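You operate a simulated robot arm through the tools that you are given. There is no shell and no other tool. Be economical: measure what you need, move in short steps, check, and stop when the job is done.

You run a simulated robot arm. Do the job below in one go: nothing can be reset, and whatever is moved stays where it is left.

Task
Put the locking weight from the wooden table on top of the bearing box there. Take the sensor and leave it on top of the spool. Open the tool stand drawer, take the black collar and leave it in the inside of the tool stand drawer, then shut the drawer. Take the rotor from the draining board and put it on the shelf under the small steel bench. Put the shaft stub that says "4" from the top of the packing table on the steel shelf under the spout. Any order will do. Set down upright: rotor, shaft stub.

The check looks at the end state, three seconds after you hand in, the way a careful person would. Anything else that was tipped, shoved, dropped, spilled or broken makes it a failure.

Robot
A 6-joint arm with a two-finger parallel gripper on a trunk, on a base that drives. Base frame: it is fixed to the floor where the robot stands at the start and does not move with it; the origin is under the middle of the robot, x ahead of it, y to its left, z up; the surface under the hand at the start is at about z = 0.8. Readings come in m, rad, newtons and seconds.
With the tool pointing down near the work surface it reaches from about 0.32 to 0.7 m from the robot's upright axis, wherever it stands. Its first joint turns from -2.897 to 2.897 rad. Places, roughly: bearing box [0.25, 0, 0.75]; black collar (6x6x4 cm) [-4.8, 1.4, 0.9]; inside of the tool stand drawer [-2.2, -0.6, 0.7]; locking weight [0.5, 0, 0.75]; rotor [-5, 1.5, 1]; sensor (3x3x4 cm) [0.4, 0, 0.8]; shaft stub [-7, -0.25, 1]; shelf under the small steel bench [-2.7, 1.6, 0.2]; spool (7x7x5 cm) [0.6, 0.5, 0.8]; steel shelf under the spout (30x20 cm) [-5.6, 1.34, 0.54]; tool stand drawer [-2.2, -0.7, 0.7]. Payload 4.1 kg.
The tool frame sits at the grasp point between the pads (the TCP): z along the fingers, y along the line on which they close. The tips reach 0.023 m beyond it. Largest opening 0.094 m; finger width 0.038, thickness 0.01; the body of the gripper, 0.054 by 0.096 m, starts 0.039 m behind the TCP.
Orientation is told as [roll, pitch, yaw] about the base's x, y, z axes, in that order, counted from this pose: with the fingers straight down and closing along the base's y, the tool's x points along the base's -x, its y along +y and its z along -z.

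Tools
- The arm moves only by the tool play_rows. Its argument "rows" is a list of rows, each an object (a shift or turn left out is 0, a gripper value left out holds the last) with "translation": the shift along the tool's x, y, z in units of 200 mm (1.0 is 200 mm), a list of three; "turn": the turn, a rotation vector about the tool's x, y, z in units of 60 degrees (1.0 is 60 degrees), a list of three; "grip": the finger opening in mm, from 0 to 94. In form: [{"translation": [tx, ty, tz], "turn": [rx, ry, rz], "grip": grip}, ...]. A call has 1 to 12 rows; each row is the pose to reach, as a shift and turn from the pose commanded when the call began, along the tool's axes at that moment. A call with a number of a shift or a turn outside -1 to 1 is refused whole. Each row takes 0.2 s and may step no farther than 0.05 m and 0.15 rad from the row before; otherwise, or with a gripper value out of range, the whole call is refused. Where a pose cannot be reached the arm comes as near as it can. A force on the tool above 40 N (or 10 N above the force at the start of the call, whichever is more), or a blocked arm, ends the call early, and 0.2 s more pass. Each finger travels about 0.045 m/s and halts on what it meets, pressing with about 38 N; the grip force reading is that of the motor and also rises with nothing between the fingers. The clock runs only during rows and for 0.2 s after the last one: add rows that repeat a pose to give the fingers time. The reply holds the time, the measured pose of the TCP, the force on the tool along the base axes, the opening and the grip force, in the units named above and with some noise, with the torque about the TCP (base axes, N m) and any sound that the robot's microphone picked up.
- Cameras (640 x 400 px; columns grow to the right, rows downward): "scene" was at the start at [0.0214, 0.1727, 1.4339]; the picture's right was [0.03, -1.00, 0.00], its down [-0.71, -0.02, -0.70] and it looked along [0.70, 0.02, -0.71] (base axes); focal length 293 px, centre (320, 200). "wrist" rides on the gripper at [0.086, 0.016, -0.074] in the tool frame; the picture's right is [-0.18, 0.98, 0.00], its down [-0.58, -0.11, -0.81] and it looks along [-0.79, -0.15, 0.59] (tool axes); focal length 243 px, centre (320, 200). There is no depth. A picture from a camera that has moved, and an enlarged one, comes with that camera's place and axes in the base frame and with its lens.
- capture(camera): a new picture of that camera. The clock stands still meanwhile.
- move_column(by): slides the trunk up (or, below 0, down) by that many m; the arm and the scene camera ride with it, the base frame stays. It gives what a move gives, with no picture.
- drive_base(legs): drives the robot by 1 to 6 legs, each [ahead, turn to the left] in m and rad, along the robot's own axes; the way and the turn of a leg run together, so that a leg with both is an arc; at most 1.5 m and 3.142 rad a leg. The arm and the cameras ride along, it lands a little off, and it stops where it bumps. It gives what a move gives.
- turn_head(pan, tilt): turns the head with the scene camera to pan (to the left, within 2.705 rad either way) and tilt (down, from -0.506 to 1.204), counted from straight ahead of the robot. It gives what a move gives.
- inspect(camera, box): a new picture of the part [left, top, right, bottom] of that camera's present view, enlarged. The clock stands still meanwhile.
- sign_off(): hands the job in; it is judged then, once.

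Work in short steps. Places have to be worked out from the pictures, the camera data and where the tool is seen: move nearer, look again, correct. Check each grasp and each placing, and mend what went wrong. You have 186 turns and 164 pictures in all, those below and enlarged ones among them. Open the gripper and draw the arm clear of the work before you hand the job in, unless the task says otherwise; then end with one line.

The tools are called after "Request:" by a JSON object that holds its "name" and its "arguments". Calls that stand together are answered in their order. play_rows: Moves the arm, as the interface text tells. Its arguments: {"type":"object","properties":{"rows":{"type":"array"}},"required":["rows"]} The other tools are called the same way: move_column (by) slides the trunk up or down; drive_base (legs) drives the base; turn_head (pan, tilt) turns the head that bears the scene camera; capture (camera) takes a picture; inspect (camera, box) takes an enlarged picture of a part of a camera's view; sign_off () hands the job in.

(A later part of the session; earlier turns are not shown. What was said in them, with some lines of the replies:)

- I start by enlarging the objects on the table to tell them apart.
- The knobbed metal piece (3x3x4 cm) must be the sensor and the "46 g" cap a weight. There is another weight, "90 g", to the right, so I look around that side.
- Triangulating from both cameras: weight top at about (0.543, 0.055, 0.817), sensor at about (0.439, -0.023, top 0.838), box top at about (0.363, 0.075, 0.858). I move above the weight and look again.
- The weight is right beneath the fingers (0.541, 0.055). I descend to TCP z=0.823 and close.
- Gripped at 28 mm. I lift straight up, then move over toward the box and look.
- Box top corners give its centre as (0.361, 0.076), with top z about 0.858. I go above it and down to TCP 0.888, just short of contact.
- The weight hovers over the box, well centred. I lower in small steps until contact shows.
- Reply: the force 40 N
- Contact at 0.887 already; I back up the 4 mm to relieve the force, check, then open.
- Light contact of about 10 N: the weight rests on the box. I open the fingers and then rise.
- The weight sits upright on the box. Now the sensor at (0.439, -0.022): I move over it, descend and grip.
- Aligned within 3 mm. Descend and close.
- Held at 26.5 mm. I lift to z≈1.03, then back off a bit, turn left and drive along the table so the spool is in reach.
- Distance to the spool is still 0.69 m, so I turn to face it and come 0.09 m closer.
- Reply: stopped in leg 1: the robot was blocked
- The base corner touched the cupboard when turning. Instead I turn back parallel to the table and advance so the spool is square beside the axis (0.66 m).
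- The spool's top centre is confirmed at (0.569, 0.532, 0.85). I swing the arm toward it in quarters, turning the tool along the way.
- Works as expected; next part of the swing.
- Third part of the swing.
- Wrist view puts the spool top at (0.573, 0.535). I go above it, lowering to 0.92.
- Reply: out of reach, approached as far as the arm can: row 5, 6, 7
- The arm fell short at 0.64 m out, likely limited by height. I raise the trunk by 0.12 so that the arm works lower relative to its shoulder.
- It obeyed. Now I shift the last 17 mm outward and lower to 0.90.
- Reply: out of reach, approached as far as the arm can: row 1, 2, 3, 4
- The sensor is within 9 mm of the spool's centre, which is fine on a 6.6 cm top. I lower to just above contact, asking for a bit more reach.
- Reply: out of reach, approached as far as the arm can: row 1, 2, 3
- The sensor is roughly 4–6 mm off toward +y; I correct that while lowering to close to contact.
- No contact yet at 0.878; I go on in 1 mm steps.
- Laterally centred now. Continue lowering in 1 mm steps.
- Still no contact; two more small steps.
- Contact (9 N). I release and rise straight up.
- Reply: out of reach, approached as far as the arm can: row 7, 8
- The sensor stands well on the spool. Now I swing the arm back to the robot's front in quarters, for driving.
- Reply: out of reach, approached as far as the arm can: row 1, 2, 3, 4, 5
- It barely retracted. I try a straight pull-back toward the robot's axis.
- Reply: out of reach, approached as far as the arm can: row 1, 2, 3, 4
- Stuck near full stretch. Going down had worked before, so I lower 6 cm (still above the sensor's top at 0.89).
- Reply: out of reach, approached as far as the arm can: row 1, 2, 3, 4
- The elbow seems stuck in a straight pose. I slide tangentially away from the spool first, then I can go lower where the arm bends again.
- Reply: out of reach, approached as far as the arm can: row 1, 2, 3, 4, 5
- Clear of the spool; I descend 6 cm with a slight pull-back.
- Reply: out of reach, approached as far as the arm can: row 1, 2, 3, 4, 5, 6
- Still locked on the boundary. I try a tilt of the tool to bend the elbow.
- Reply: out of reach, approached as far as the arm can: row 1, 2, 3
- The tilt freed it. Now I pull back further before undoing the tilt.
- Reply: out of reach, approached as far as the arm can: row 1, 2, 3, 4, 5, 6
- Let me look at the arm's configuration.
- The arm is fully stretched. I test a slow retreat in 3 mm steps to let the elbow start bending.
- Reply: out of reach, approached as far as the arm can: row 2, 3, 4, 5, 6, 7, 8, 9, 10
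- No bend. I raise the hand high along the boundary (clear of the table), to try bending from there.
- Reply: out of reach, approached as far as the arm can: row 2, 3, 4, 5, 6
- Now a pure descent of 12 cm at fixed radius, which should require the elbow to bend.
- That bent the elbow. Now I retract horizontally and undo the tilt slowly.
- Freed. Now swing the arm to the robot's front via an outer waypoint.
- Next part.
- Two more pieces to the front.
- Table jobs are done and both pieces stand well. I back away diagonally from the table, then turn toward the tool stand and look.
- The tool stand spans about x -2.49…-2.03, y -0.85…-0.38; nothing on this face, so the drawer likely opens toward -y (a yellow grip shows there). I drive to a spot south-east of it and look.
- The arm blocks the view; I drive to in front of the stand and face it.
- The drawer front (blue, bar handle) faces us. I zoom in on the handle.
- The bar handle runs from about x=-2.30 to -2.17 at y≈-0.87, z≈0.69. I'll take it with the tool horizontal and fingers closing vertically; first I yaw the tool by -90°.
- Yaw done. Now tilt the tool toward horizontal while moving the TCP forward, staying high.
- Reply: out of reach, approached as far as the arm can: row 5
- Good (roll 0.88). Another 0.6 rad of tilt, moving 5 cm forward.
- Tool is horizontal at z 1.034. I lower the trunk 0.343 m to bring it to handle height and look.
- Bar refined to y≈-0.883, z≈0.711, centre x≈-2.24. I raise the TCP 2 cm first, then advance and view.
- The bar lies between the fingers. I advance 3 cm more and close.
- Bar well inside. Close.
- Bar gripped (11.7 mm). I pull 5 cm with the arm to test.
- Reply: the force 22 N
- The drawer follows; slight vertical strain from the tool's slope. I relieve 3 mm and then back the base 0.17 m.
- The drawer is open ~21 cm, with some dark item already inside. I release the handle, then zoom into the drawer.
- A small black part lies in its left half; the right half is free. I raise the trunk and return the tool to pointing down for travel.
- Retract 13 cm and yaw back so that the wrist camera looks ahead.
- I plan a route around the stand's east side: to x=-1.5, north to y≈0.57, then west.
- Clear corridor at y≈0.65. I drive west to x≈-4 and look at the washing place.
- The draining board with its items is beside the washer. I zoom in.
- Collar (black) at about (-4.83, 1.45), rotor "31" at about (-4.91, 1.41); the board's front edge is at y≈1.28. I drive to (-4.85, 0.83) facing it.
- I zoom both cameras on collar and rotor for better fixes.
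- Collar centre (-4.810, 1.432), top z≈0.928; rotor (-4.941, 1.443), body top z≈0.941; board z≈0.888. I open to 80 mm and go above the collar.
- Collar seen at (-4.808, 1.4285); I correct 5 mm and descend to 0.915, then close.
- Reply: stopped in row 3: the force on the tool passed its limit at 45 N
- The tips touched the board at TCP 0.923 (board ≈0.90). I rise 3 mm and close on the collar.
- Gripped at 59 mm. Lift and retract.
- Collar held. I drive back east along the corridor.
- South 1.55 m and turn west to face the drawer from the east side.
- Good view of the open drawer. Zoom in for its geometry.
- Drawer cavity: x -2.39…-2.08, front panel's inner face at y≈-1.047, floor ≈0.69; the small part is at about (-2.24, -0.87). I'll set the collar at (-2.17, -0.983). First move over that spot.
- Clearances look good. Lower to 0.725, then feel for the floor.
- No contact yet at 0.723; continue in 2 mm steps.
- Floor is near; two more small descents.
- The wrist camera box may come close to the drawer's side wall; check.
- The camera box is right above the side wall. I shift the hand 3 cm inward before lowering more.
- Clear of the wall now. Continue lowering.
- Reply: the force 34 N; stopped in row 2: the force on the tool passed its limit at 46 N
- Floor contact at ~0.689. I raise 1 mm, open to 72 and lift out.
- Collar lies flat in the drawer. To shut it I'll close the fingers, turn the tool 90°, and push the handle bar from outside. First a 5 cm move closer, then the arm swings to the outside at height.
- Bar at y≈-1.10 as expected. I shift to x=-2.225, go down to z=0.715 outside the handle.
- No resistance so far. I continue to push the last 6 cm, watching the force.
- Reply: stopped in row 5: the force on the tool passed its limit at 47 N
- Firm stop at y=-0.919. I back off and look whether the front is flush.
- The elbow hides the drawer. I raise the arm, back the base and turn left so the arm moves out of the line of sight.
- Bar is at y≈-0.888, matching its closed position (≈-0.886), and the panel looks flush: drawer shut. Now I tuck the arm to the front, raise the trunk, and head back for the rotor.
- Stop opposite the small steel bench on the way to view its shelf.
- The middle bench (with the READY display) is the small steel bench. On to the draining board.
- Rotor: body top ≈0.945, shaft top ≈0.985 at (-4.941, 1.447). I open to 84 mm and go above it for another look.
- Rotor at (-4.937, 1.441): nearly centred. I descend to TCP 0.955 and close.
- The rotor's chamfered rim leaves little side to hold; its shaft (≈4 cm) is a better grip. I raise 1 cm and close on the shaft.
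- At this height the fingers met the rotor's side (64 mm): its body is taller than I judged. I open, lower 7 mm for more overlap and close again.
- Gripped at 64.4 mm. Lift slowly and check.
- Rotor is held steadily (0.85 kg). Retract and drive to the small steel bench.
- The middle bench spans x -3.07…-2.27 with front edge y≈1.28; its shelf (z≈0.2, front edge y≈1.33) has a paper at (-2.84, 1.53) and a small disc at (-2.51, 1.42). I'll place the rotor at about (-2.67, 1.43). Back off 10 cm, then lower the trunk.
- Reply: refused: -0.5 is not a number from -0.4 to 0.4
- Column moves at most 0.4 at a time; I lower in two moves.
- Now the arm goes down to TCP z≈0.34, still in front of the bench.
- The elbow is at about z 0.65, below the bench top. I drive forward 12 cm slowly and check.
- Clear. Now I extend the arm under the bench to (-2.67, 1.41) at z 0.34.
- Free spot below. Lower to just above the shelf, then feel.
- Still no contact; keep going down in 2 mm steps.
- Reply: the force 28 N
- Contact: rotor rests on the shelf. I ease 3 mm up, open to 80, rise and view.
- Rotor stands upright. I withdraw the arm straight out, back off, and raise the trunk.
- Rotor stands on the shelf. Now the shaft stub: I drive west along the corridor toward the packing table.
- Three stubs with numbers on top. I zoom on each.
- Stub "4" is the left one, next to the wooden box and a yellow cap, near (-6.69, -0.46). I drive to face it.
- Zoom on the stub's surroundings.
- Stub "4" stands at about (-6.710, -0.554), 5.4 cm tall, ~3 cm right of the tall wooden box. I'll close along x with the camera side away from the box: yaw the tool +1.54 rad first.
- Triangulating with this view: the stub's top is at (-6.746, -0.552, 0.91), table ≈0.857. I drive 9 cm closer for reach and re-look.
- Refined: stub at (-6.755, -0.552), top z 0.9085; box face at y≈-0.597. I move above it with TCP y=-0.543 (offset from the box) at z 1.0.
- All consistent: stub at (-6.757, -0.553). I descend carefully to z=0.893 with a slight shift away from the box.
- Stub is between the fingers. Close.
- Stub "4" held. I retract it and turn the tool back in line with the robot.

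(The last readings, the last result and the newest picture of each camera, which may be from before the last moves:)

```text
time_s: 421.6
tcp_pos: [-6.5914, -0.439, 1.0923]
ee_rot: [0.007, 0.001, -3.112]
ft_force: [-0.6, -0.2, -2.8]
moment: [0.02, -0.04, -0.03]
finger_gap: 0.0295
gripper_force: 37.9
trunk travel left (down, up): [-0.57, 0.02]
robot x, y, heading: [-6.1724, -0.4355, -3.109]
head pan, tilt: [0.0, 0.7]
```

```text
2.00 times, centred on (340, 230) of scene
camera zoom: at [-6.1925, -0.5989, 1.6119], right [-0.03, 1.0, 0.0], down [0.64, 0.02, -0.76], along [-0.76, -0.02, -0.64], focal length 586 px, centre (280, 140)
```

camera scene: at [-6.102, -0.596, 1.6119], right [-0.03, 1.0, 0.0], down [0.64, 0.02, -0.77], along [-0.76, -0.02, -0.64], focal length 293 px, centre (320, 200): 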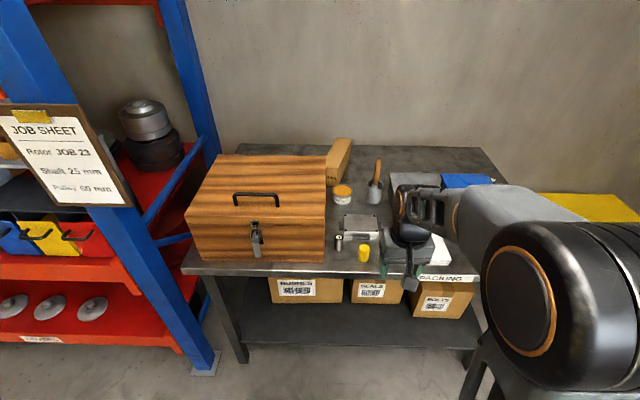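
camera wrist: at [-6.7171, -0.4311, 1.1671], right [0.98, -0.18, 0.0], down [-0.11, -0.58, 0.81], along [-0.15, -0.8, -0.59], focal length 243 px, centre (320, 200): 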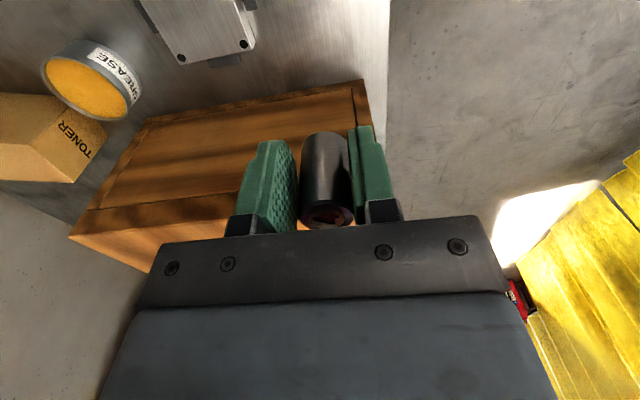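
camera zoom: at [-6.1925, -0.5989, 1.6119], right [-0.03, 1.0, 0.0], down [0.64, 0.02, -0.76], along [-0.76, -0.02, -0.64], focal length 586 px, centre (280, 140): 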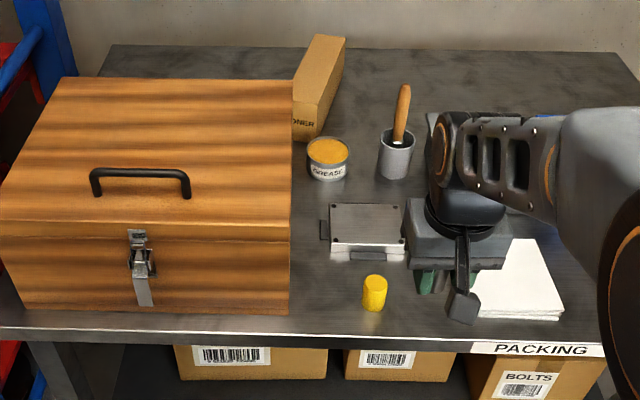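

Nothing disturbed. I back off and drive to stand in front of the spout shelf.

Request:
{"name": "drive_base", "arguments": {"legs": [[-0.2, 0], [0, -1.964], [1.17, 0], [0, 0.36]]}}

Request:
{"name": "turn_head", "arguments": {"pan": 0.1, "tilt": 0.75}}

Request:
{"name": "capture", "arguments": {"camera": "scene"}}

Request:
{"name": "capture", "arguments": {"camera": "wrist"}}

```text
time_s: 434.5
tcp_pos: [-5.5293, 1.0569, 1.0928]
ee_rot: [0.008, 0.001, 1.535]
ft_force: [-1.0, -0.2, -3.1]
moment: [-0.01, 0.01, -0.01]
finger_gap: 0.0297
gripper_force: 37.5
trunk travel left (down, up): [-0.57, 0.02]
robot x, y, heading: [-5.5531, 0.6417, 1.534]
head pan, tilt: [0.0, 0.7]
```

```text
time_s: 435.1
tcp_pos: [-5.5294, 1.0575, 1.0922]
ee_rot: [0.008, 0.0, 1.532]
ft_force: [-0.3, 0.5, -2.5]
moment: [-0.09, 0.02, 0.0]
finger_gap: 0.0298
gripper_force: 38.2
trunk travel left (down, up): [-0.57, 0.02]
robot x, y, heading: [-5.5533, 0.6363, 1.538]
head pan, tilt: [0.099, 0.75]
```

```text
49 pictures are left
camera scene: at [-5.7262, 0.6718, 1.6076], right [1.0, 0.06, 0.0], down [0.04, -0.68, -0.73], along [-0.05, 0.73, -0.68], focal length 293 px, centre (320, 200)
```

scene: 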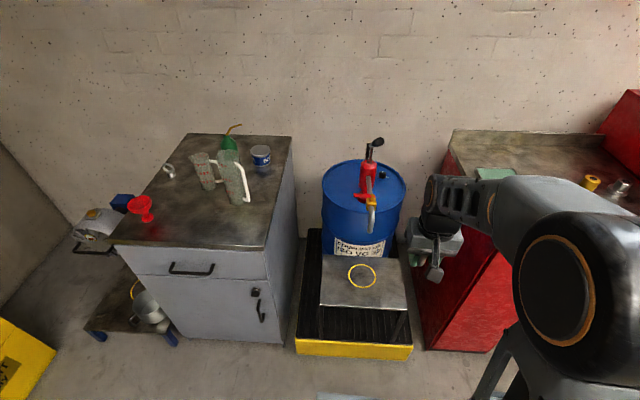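

```text
48 pictures are left
camera wrist: at [-5.5463, 0.9732, 1.1671], right [-0.98, 0.22, 0.01], down [0.14, 0.58, 0.81], along [0.17, 0.79, -0.59], focal length 243 px, centre (320, 200)
```

wrist: 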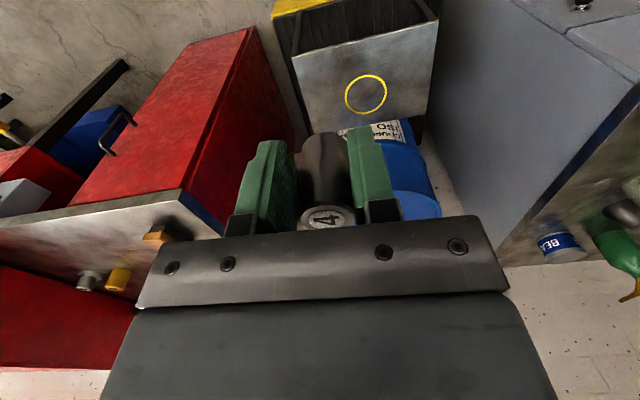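

Ring at (-5.60, 1.37), shelf z≈0.53 spanning x -5.77…-5.43, y 1.22…1.47; the spout ends near (-5.6, 1.34, 0.86). I'll set the stub at (-5.50, 1.285), clear of the spout. Move closer and lower the trunk.

Request:
{"name": "drive_base", "arguments": {"legs": [[0.1, 0.035]]}}

Request:
{"name": "move_column", "arguments": {"by": -0.35}}

Request:
{"name": "capture", "arguments": {"camera": "scene"}}

Request:
{"name": "capture", "arguments": {"camera": "wrist"}}

```text
time_s: 436.3
tcp_pos: [-5.5414, 1.158, 1.0917]
ee_rot: [0.007, 0.0, 1.568]
ft_force: [0.3, 0.2, -2.6]
moment: [-0.07, 0.0, 0.0]
finger_gap: 0.0296
gripper_force: 38.4
trunk travel left (down, up): [-0.57, 0.02]
robot x, y, heading: [-5.5549, 0.7413, 1.576]
head pan, tilt: [0.099, 0.75]
```

```text
time_s: 439.7
tcp_pos: [-5.5426, 1.1578, 0.7416]
ee_rot: [0.006, 0.0, 1.571]
ft_force: [-0.7, 1.1, -2.9]
moment: [-0.04, 0.01, 0.0]
finger_gap: 0.0297
gripper_force: 37.5
trunk travel left (down, up): [-0.22, 0.37]
robot x, y, heading: [-5.5506, 0.7392, 1.572]
head pan, tilt: [0.099, 0.75]
```

```text
47 pictures are left
camera scene: at [-5.7253, 0.7651, 1.2577], right [1.0, 0.1, 0.0], down [0.07, -0.68, -0.73], along [-0.07, 0.73, -0.68], focal length 293 px, centre (320, 200)
```

scene: 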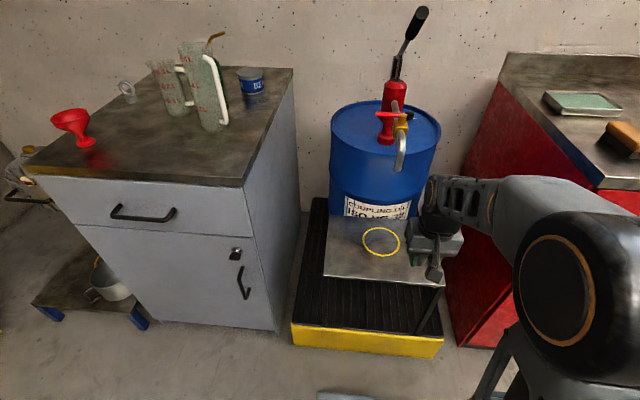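

```text
46 pictures are left
camera wrist: at [-5.5564, 1.0728, 0.8171], right [-0.98, 0.18, 0.01], down [0.12, 0.58, 0.81], along [0.14, 0.79, -0.59], focal length 243 px, centre (320, 200)
```

wrist: 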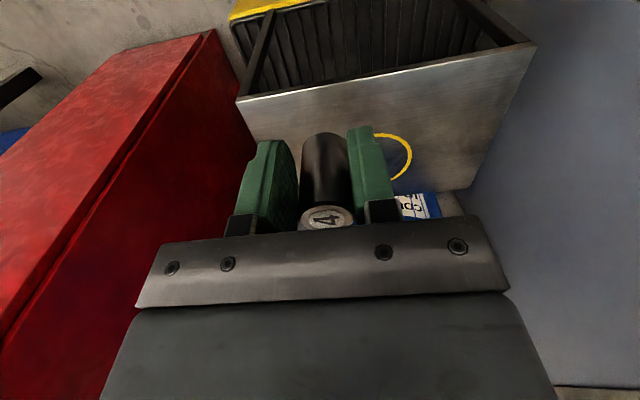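

Spout tip is further back (y≈1.43), good. I advance over the shelf's front right part, lowering to 0.62.

Request:
{"name": "play_rows", "arguments": {"rows": [{"translation": [-0.13, -0.04, 0.05]}, {"translation": [-0.26, -0.08, 0.15]}, {"translation": [-0.4, -0.12, 0.25]}, {"translation": [-0.53, -0.16, 0.37]}, {"translation": [-0.66, -0.185, 0.5]}, {"translation": [-0.66, -0.185, 0.6]}, {"translation": [-0.66, -0.185, 0.6]}]}}

Request:
{"name": "capture", "arguments": {"camera": "wrist"}}

Request:
{"name": "inspect", "arguments": {"camera": "scene", "box": [310, 100, 490, 310]}}

```text
time_s: 441.3
tcp_pos: [-5.505, 1.2884, 0.6213]
ee_rot: [0.006, -0.001, 1.572]
ft_force: [1.0, 0.4, -2.5]
moment: [-0.07, 0.01, -0.03]
finger_gap: 0.0295
gripper_force: 37.7
trunk travel left (down, up): [-0.22, 0.37]
robot x, y, heading: [-5.551, 0.7371, 1.566]
head pan, tilt: [0.099, 0.75]
```

```text
45 pictures are left
camera wrist: at [-5.5196, 1.2043, 0.6963], right [-0.98, 0.18, 0.01], down [0.12, 0.58, 0.81], along [0.14, 0.79, -0.59], focal length 243 px, centre (320, 200)
```

wrist: 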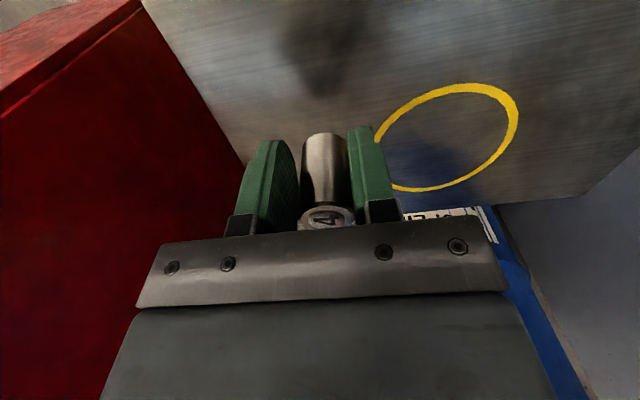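

```text
1.90 times, centred on (400, 205) of scene
camera zoom: at [-5.7253, 0.7653, 1.2576], right [1.0, 0.1, 0.0], down [0.07, -0.68, -0.73], along [-0.07, 0.73, -0.68], focal length 558 px, centre (168, 190)
```

zoom: 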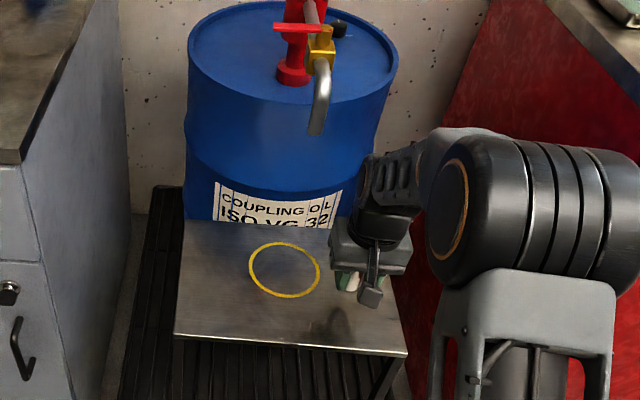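

Good position. Lower to 0.577 then feel for contact.

Request:
{"name": "play_rows", "arguments": {"rows": [{"translation": [0, 0, 0.1]}, {"translation": [0, 0, 0.2]}, {"translation": [0, 0, 0.22]}, {"translation": [0, 0, 0.22]}]}}

Request:
{"name": "play_rows", "arguments": {"rows": [{"translation": [0, 0, 0.01]}, {"translation": [0, 0, 0.02]}, {"translation": [0, 0, 0.02]}]}}

Request:
{"name": "play_rows", "arguments": {"rows": [{"translation": [0, 0, 0.01]}, {"translation": [0, 0, 0.02]}, {"translation": [0, 0, 0.02]}]}}

```text
time_s: 442.3
tcp_pos: [-5.5063, 1.2903, 0.5805]
ee_rot: [0.007, -0.008, 1.571]
ft_force: [-0.2, -3.6, 27.1]
moment: [0.55, -0.37, -0.07]
finger_gap: 0.03
gripper_force: 38.2
trunk travel left (down, up): [-0.22, 0.37]
robot x, y, heading: [-5.5514, 0.7366, 1.573]
head pan, tilt: [0.099, 0.75]
```

```text
time_s: 442.8
tcp_pos: [-5.5054, 1.2929, 0.5795]
ee_rot: [0.008, -0.012, 1.572]
ft_force: [-0.8, -2.8, 17.3]
moment: [0.18, -0.22, -0.05]
finger_gap: 0.0294
gripper_force: 38.2
trunk travel left (down, up): [-0.22, 0.37]
robot x, y, heading: [-5.5563, 0.7402, 1.571]
head pan, tilt: [0.099, 0.75]
stopped in row 2: the force on the tool passed its limit at 43 N (the readings are from after the stop); the commanded pose is now the measured one
```

```text
time_s: 443.4
tcp_pos: [-5.5055, 1.2948, 0.5802]
ee_rot: [0.004, -0.02, 1.571]
ft_force: [0.2, -2.4, 16.0]
moment: [-0.08, -0.1, -0.01]
finger_gap: 0.0296
gripper_force: 37.8
trunk travel left (down, up): [-0.22, 0.37]
robot x, y, heading: [-5.5476, 0.7383, 1.572]
head pan, tilt: [0.099, 0.75]
stopped in row 3: the force on the tool passed its limit at 41 N (the readings are from after the stop); the commanded pose is now the measured one
```

Contact came at 0.580 already. I back up 4 mm, level the tool (tilt crept to -0.02), and check.

Request:
{"name": "play_rows", "arguments": {"rows": [{"translation": [0, 0, -0.02], "turn": [0.004, 0.019, 0]}, {"translation": [0, 0, -0.02], "turn": [0.004, 0.019, 0]}]}}

Request:
{"name": "inspect", "arguments": {"camera": "wrist", "box": [220, 100, 420, 240]}}

```text
time_s: 444.0
tcp_pos: [-5.5057, 1.2915, 0.581]
ee_rot: [0.002, 0.005, 1.57]
ft_force: [-0.6, 1.0, -3.6]
moment: [-0.04, 0.04, 0.0]
finger_gap: 0.0298
gripper_force: 38.3
trunk travel left (down, up): [-0.22, 0.37]
robot x, y, heading: [-5.5491, 0.7416, 1.567]
head pan, tilt: [0.099, 0.75]
```

```text
2.86 times, centred on (320, 170) of wrist
camera zoom: at [-5.5206, 1.2084, 0.6563], right [-0.98, 0.18, 0.0], down [0.11, 0.59, 0.8], along [0.15, 0.79, -0.6], focal length 693 px, centre (320, 286)
```

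zoom: 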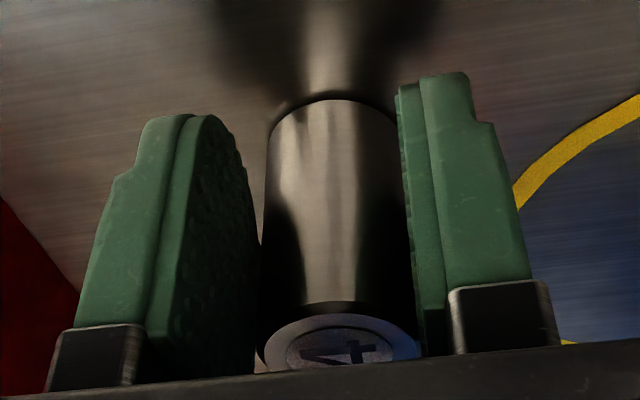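

Stub is just off the surface. Lower 1.5 mm and release.

Request:
{"name": "play_rows", "arguments": {"rows": [{"translation": [0, 0, 0.005]}, {"translation": [0, 0, 0.005]}]}}

```text
time_s: 444.6
tcp_pos: [-5.5054, 1.2931, 0.5811]
ee_rot: [0.002, 0.007, 1.571]
ft_force: [-0.4, -0.1, -2.5]
moment: [-0.01, 0.0, 0.01]
finger_gap: 0.0294
gripper_force: 37.6
trunk travel left (down, up): [-0.22, 0.37]
robot x, y, heading: [-5.5516, 0.7381, 1.576]
head pan, tilt: [0.099, 0.75]
```

Request:
{"name": "play_rows", "arguments": {"rows": [{"translation": [0, 0, 0.005]}, {"translation": [0, 0, 0.009]}, {"translation": [0, 0, 0.009]}]}}

```text
time_s: 445.4
tcp_pos: [-5.5051, 1.2935, 0.5792]
ee_rot: [0.002, 0.003, 1.57]
ft_force: [-2.0, -4.8, 14.0]
moment: [0.36, 0.02, 0.06]
finger_gap: 0.0295
gripper_force: 38.2
trunk travel left (down, up): [-0.22, 0.37]
robot x, y, heading: [-5.5514, 0.7371, 1.573]
head pan, tilt: [0.099, 0.75]
```

Light contact (14 N). Release, then rise.

Request:
{"name": "play_rows", "arguments": {"rows": [{"translation": [0, 0, -0.003], "grip": 50}, {"translation": [0, 0, -0.003], "grip": 50}, {"translation": [0, 0, -0.003], "grip": 50}, {"translation": [0, 0, -0.1]}, {"translation": [0, 0, -0.25]}, {"translation": [0, 0, -0.4]}, {"translation": [0, 0, -0.4]}]}}

Request:
{"name": "capture", "arguments": {"camera": "wrist"}}

```text
time_s: 447.0
tcp_pos: [-5.5071, 1.2936, 0.6598]
ee_rot: [0.003, 0.005, 1.57]
ft_force: [0.2, -1.1, -0.1]
moment: [0.02, -0.01, 0.03]
finger_gap: 0.0502
gripper_force: 0.1
trunk travel left (down, up): [-0.22, 0.37]
robot x, y, heading: [-5.5513, 0.7387, 1.573]
head pan, tilt: [0.099, 0.75]
```

```text
42 pictures are left
camera wrist: at [-5.5214, 1.2096, 0.7352], right [-0.98, 0.18, 0.0], down [0.11, 0.59, 0.8], along [0.15, 0.79, -0.6], focal length 243 px, centre (320, 200)
```

wrist: 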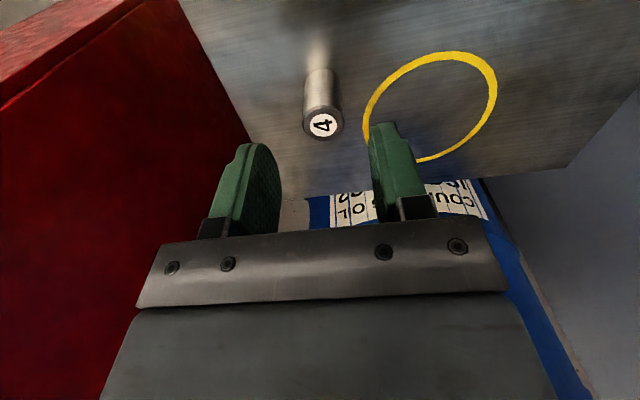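

The stub stands upright on the shelf. I withdraw the arm, raise the trunk, and take a final look at it.

Request:
{"name": "play_rows", "arguments": {"rows": [{"translation": [0, 0, -0.1]}, {"translation": [0.2, 0, -0.2]}, {"translation": [0.4, 0, -0.3]}, {"translation": [0.6, 0, -0.4]}, {"translation": [0.7, 0, -0.5]}, {"translation": [0.7, 0, -0.5]}]}}

Request:
{"name": "move_column", "arguments": {"by": 0.33}}

Request:
{"name": "capture", "arguments": {"camera": "scene"}}

```text
time_s: 448.4
tcp_pos: [-5.5062, 1.1524, 0.7584]
ee_rot: [0.001, 0.005, 1.572]
ft_force: [0.5, 0.4, 0.7]
moment: [0.01, -0.02, 0.01]
finger_gap: 0.0499
gripper_force: 0.2
trunk travel left (down, up): [-0.22, 0.37]
robot x, y, heading: [-5.5526, 0.7377, 1.575]
head pan, tilt: [0.099, 0.75]
```

```text
time_s: 451.6
tcp_pos: [-5.5049, 1.1535, 1.0873]
ee_rot: [0.002, 0.005, 1.57]
ft_force: [1.0, -0.6, 0.0]
moment: [-0.01, -0.01, 0.02]
finger_gap: 0.0499
gripper_force: 0.0
trunk travel left (down, up): [-0.55, 0.04]
robot x, y, heading: [-5.5524, 0.7368, 1.564]
head pan, tilt: [0.099, 0.75]
```

```text
41 pictures are left
camera scene: at [-5.7253, 0.7651, 1.5876], right [1.0, 0.1, 0.0], down [0.07, -0.68, -0.73], along [-0.07, 0.73, -0.68], focal length 293 px, centre (320, 200)
```

scene: 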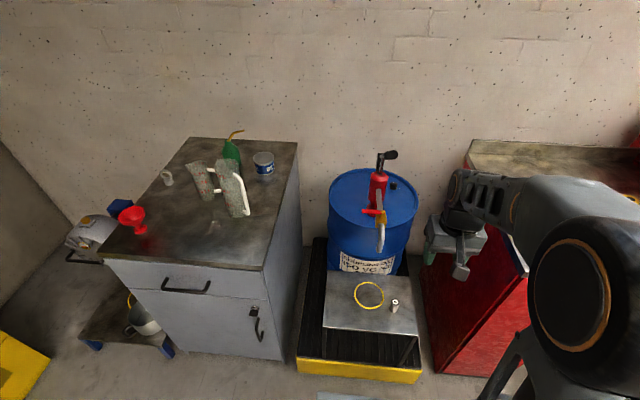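

All fine there. I want to double-check the drawer, so I drive back to a spot south-east of the tool stand.

Request:
{"name": "drive_base", "arguments": {"legs": [[-0.06, 0], [0, -1.585], [1.4, 0], [1.4, 0], [1.25, 0], [0, -1.57]]}}

Request:
{"name": "turn_head", "arguments": {"pan": -1.0, "tilt": 0.5}}

Request:
{"name": "capture", "arguments": {"camera": "scene"}}

```text
time_s: 479.1
tcp_pos: [-1.5998, 0.2251, 1.0877]
ee_rot: [0.002, 0.005, -1.589]
ft_force: [0.2, 0.9, -0.8]
moment: [0.01, 0.01, -0.02]
finger_gap: 0.05
gripper_force: 0.0
trunk travel left (down, up): [-0.55, 0.04]
robot x, y, heading: [-1.5466, 0.6395, -1.591]
head pan, tilt: [0.099, 0.75]
```

```text
time_s: 480.4
tcp_pos: [-1.6001, 0.2255, 1.086]
ee_rot: [0.003, 0.005, -1.59]
ft_force: [-0.2, -0.3, 0.6]
moment: [-0.01, 0.01, 0.05]
finger_gap: 0.05
gripper_force: 0.1
trunk travel left (down, up): [-0.55, 0.04]
robot x, y, heading: [-1.5449, 0.6363, -1.591]
head pan, tilt: [-1.0, 0.499]
```

```text
40 pictures are left
camera scene: at [-1.4547, 0.6511, 1.6096], right [-0.52, 0.85, 0.0], down [0.41, 0.25, -0.88], along [-0.75, -0.46, -0.48], focal length 293 px, centre (320, 200)
```

scene: 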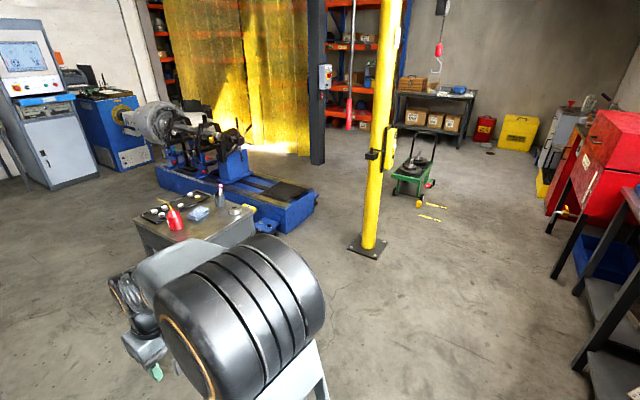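

Continue south past the stand and look back at the drawer.

Request:
{"name": "drive_base", "arguments": {"legs": [[0, 0.08], [1.0, 0], [1.0, 0]]}}

Request:
{"name": "turn_head", "arguments": {"pan": -2.2, "tilt": 0.6}}

Request:
{"name": "capture", "arguments": {"camera": "scene"}}

```text
time_s: 490.9
tcp_pos: [-1.4827, -1.7677, 1.088]
ee_rot: [0.001, 0.005, -1.534]
ft_force: [0.6, -0.5, 0.0]
moment: [-0.01, -0.01, -0.04]
finger_gap: 0.0499
gripper_force: 0.1
trunk travel left (down, up): [-0.55, 0.04]
robot x, y, heading: [-1.4492, -1.3575, -1.535]
head pan, tilt: [-1.0, 0.499]
```

```text
time_s: 492.3
tcp_pos: [-1.4836, -1.7667, 1.088]
ee_rot: [0.002, 0.004, -1.532]
ft_force: [1.1, -0.1, 0.1]
moment: [-0.01, 0.02, -0.05]
finger_gap: 0.0501
gripper_force: 0.1
trunk travel left (down, up): [-0.55, 0.04]
robot x, y, heading: [-1.4517, -1.3499, -1.529]
head pan, tilt: [-2.201, 0.6]
```

```text
39 pictures are left
camera scene: at [-1.3617, -1.2319, 1.6005], right [0.56, 0.83, 0.0], down [0.47, -0.32, -0.83], along [-0.69, 0.46, -0.56], focal length 293 px, centre (320, 200)
```

scene: 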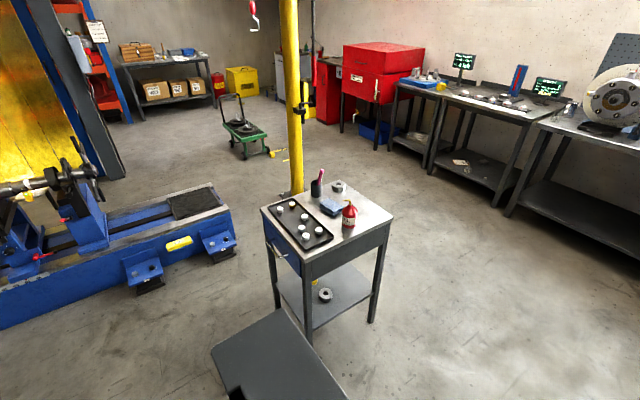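

Request:
{"name": "inspect", "arguments": {"camera": "scene", "box": [255, 190, 345, 290]}}

Request:
{"name": "inspect", "arguments": {"camera": "scene", "box": [420, 100, 560, 200]}}

```text
4.00 times, centred on (300, 240) of scene
camera zoom: at [-1.3617, -1.2319, 1.6005], right [0.56, 0.83, 0.0], down [0.47, -0.32, -0.83], along [-0.69, 0.46, -0.56], focal length 1172 px, centre (400, 40)
```

zoom: 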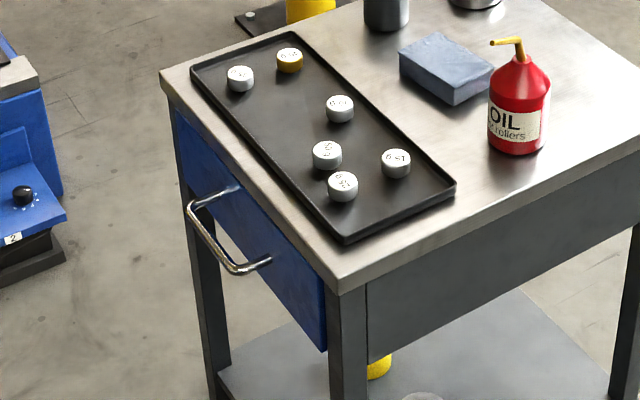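

```text
4.00 times, centred on (490, 150) of scene
camera zoom: at [-1.3617, -1.2319, 1.6005], right [0.56, 0.83, 0.0], down [0.47, -0.32, -0.83], along [-0.69, 0.46, -0.56], focal length 1172 px, centre (-360, 400)
```

zoom: 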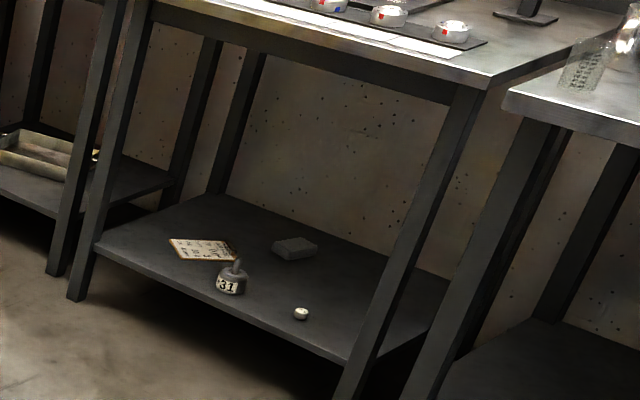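

The drawer front is flush with the legs and shut, the rotor stands on its shelf, and the gripper is empty, open and clear. I hand in.

Request:
{"name": "sign_off", "arguments": {}}

```text
The job is handed in.
```

All five placements are done and the job is handed in: the 46 g weight is on the bearing box, the sensor is on the spool, and the black collar is in the shut tool stand drawer. Rotor "31" stands upright on the shelf under the small steel bench, and shaft stub "4" stands upright on the steel shelf under the spout. I took the 46 g piece to be the locking weight because it was closest to the given position; a 90 g weight also lay on the table.
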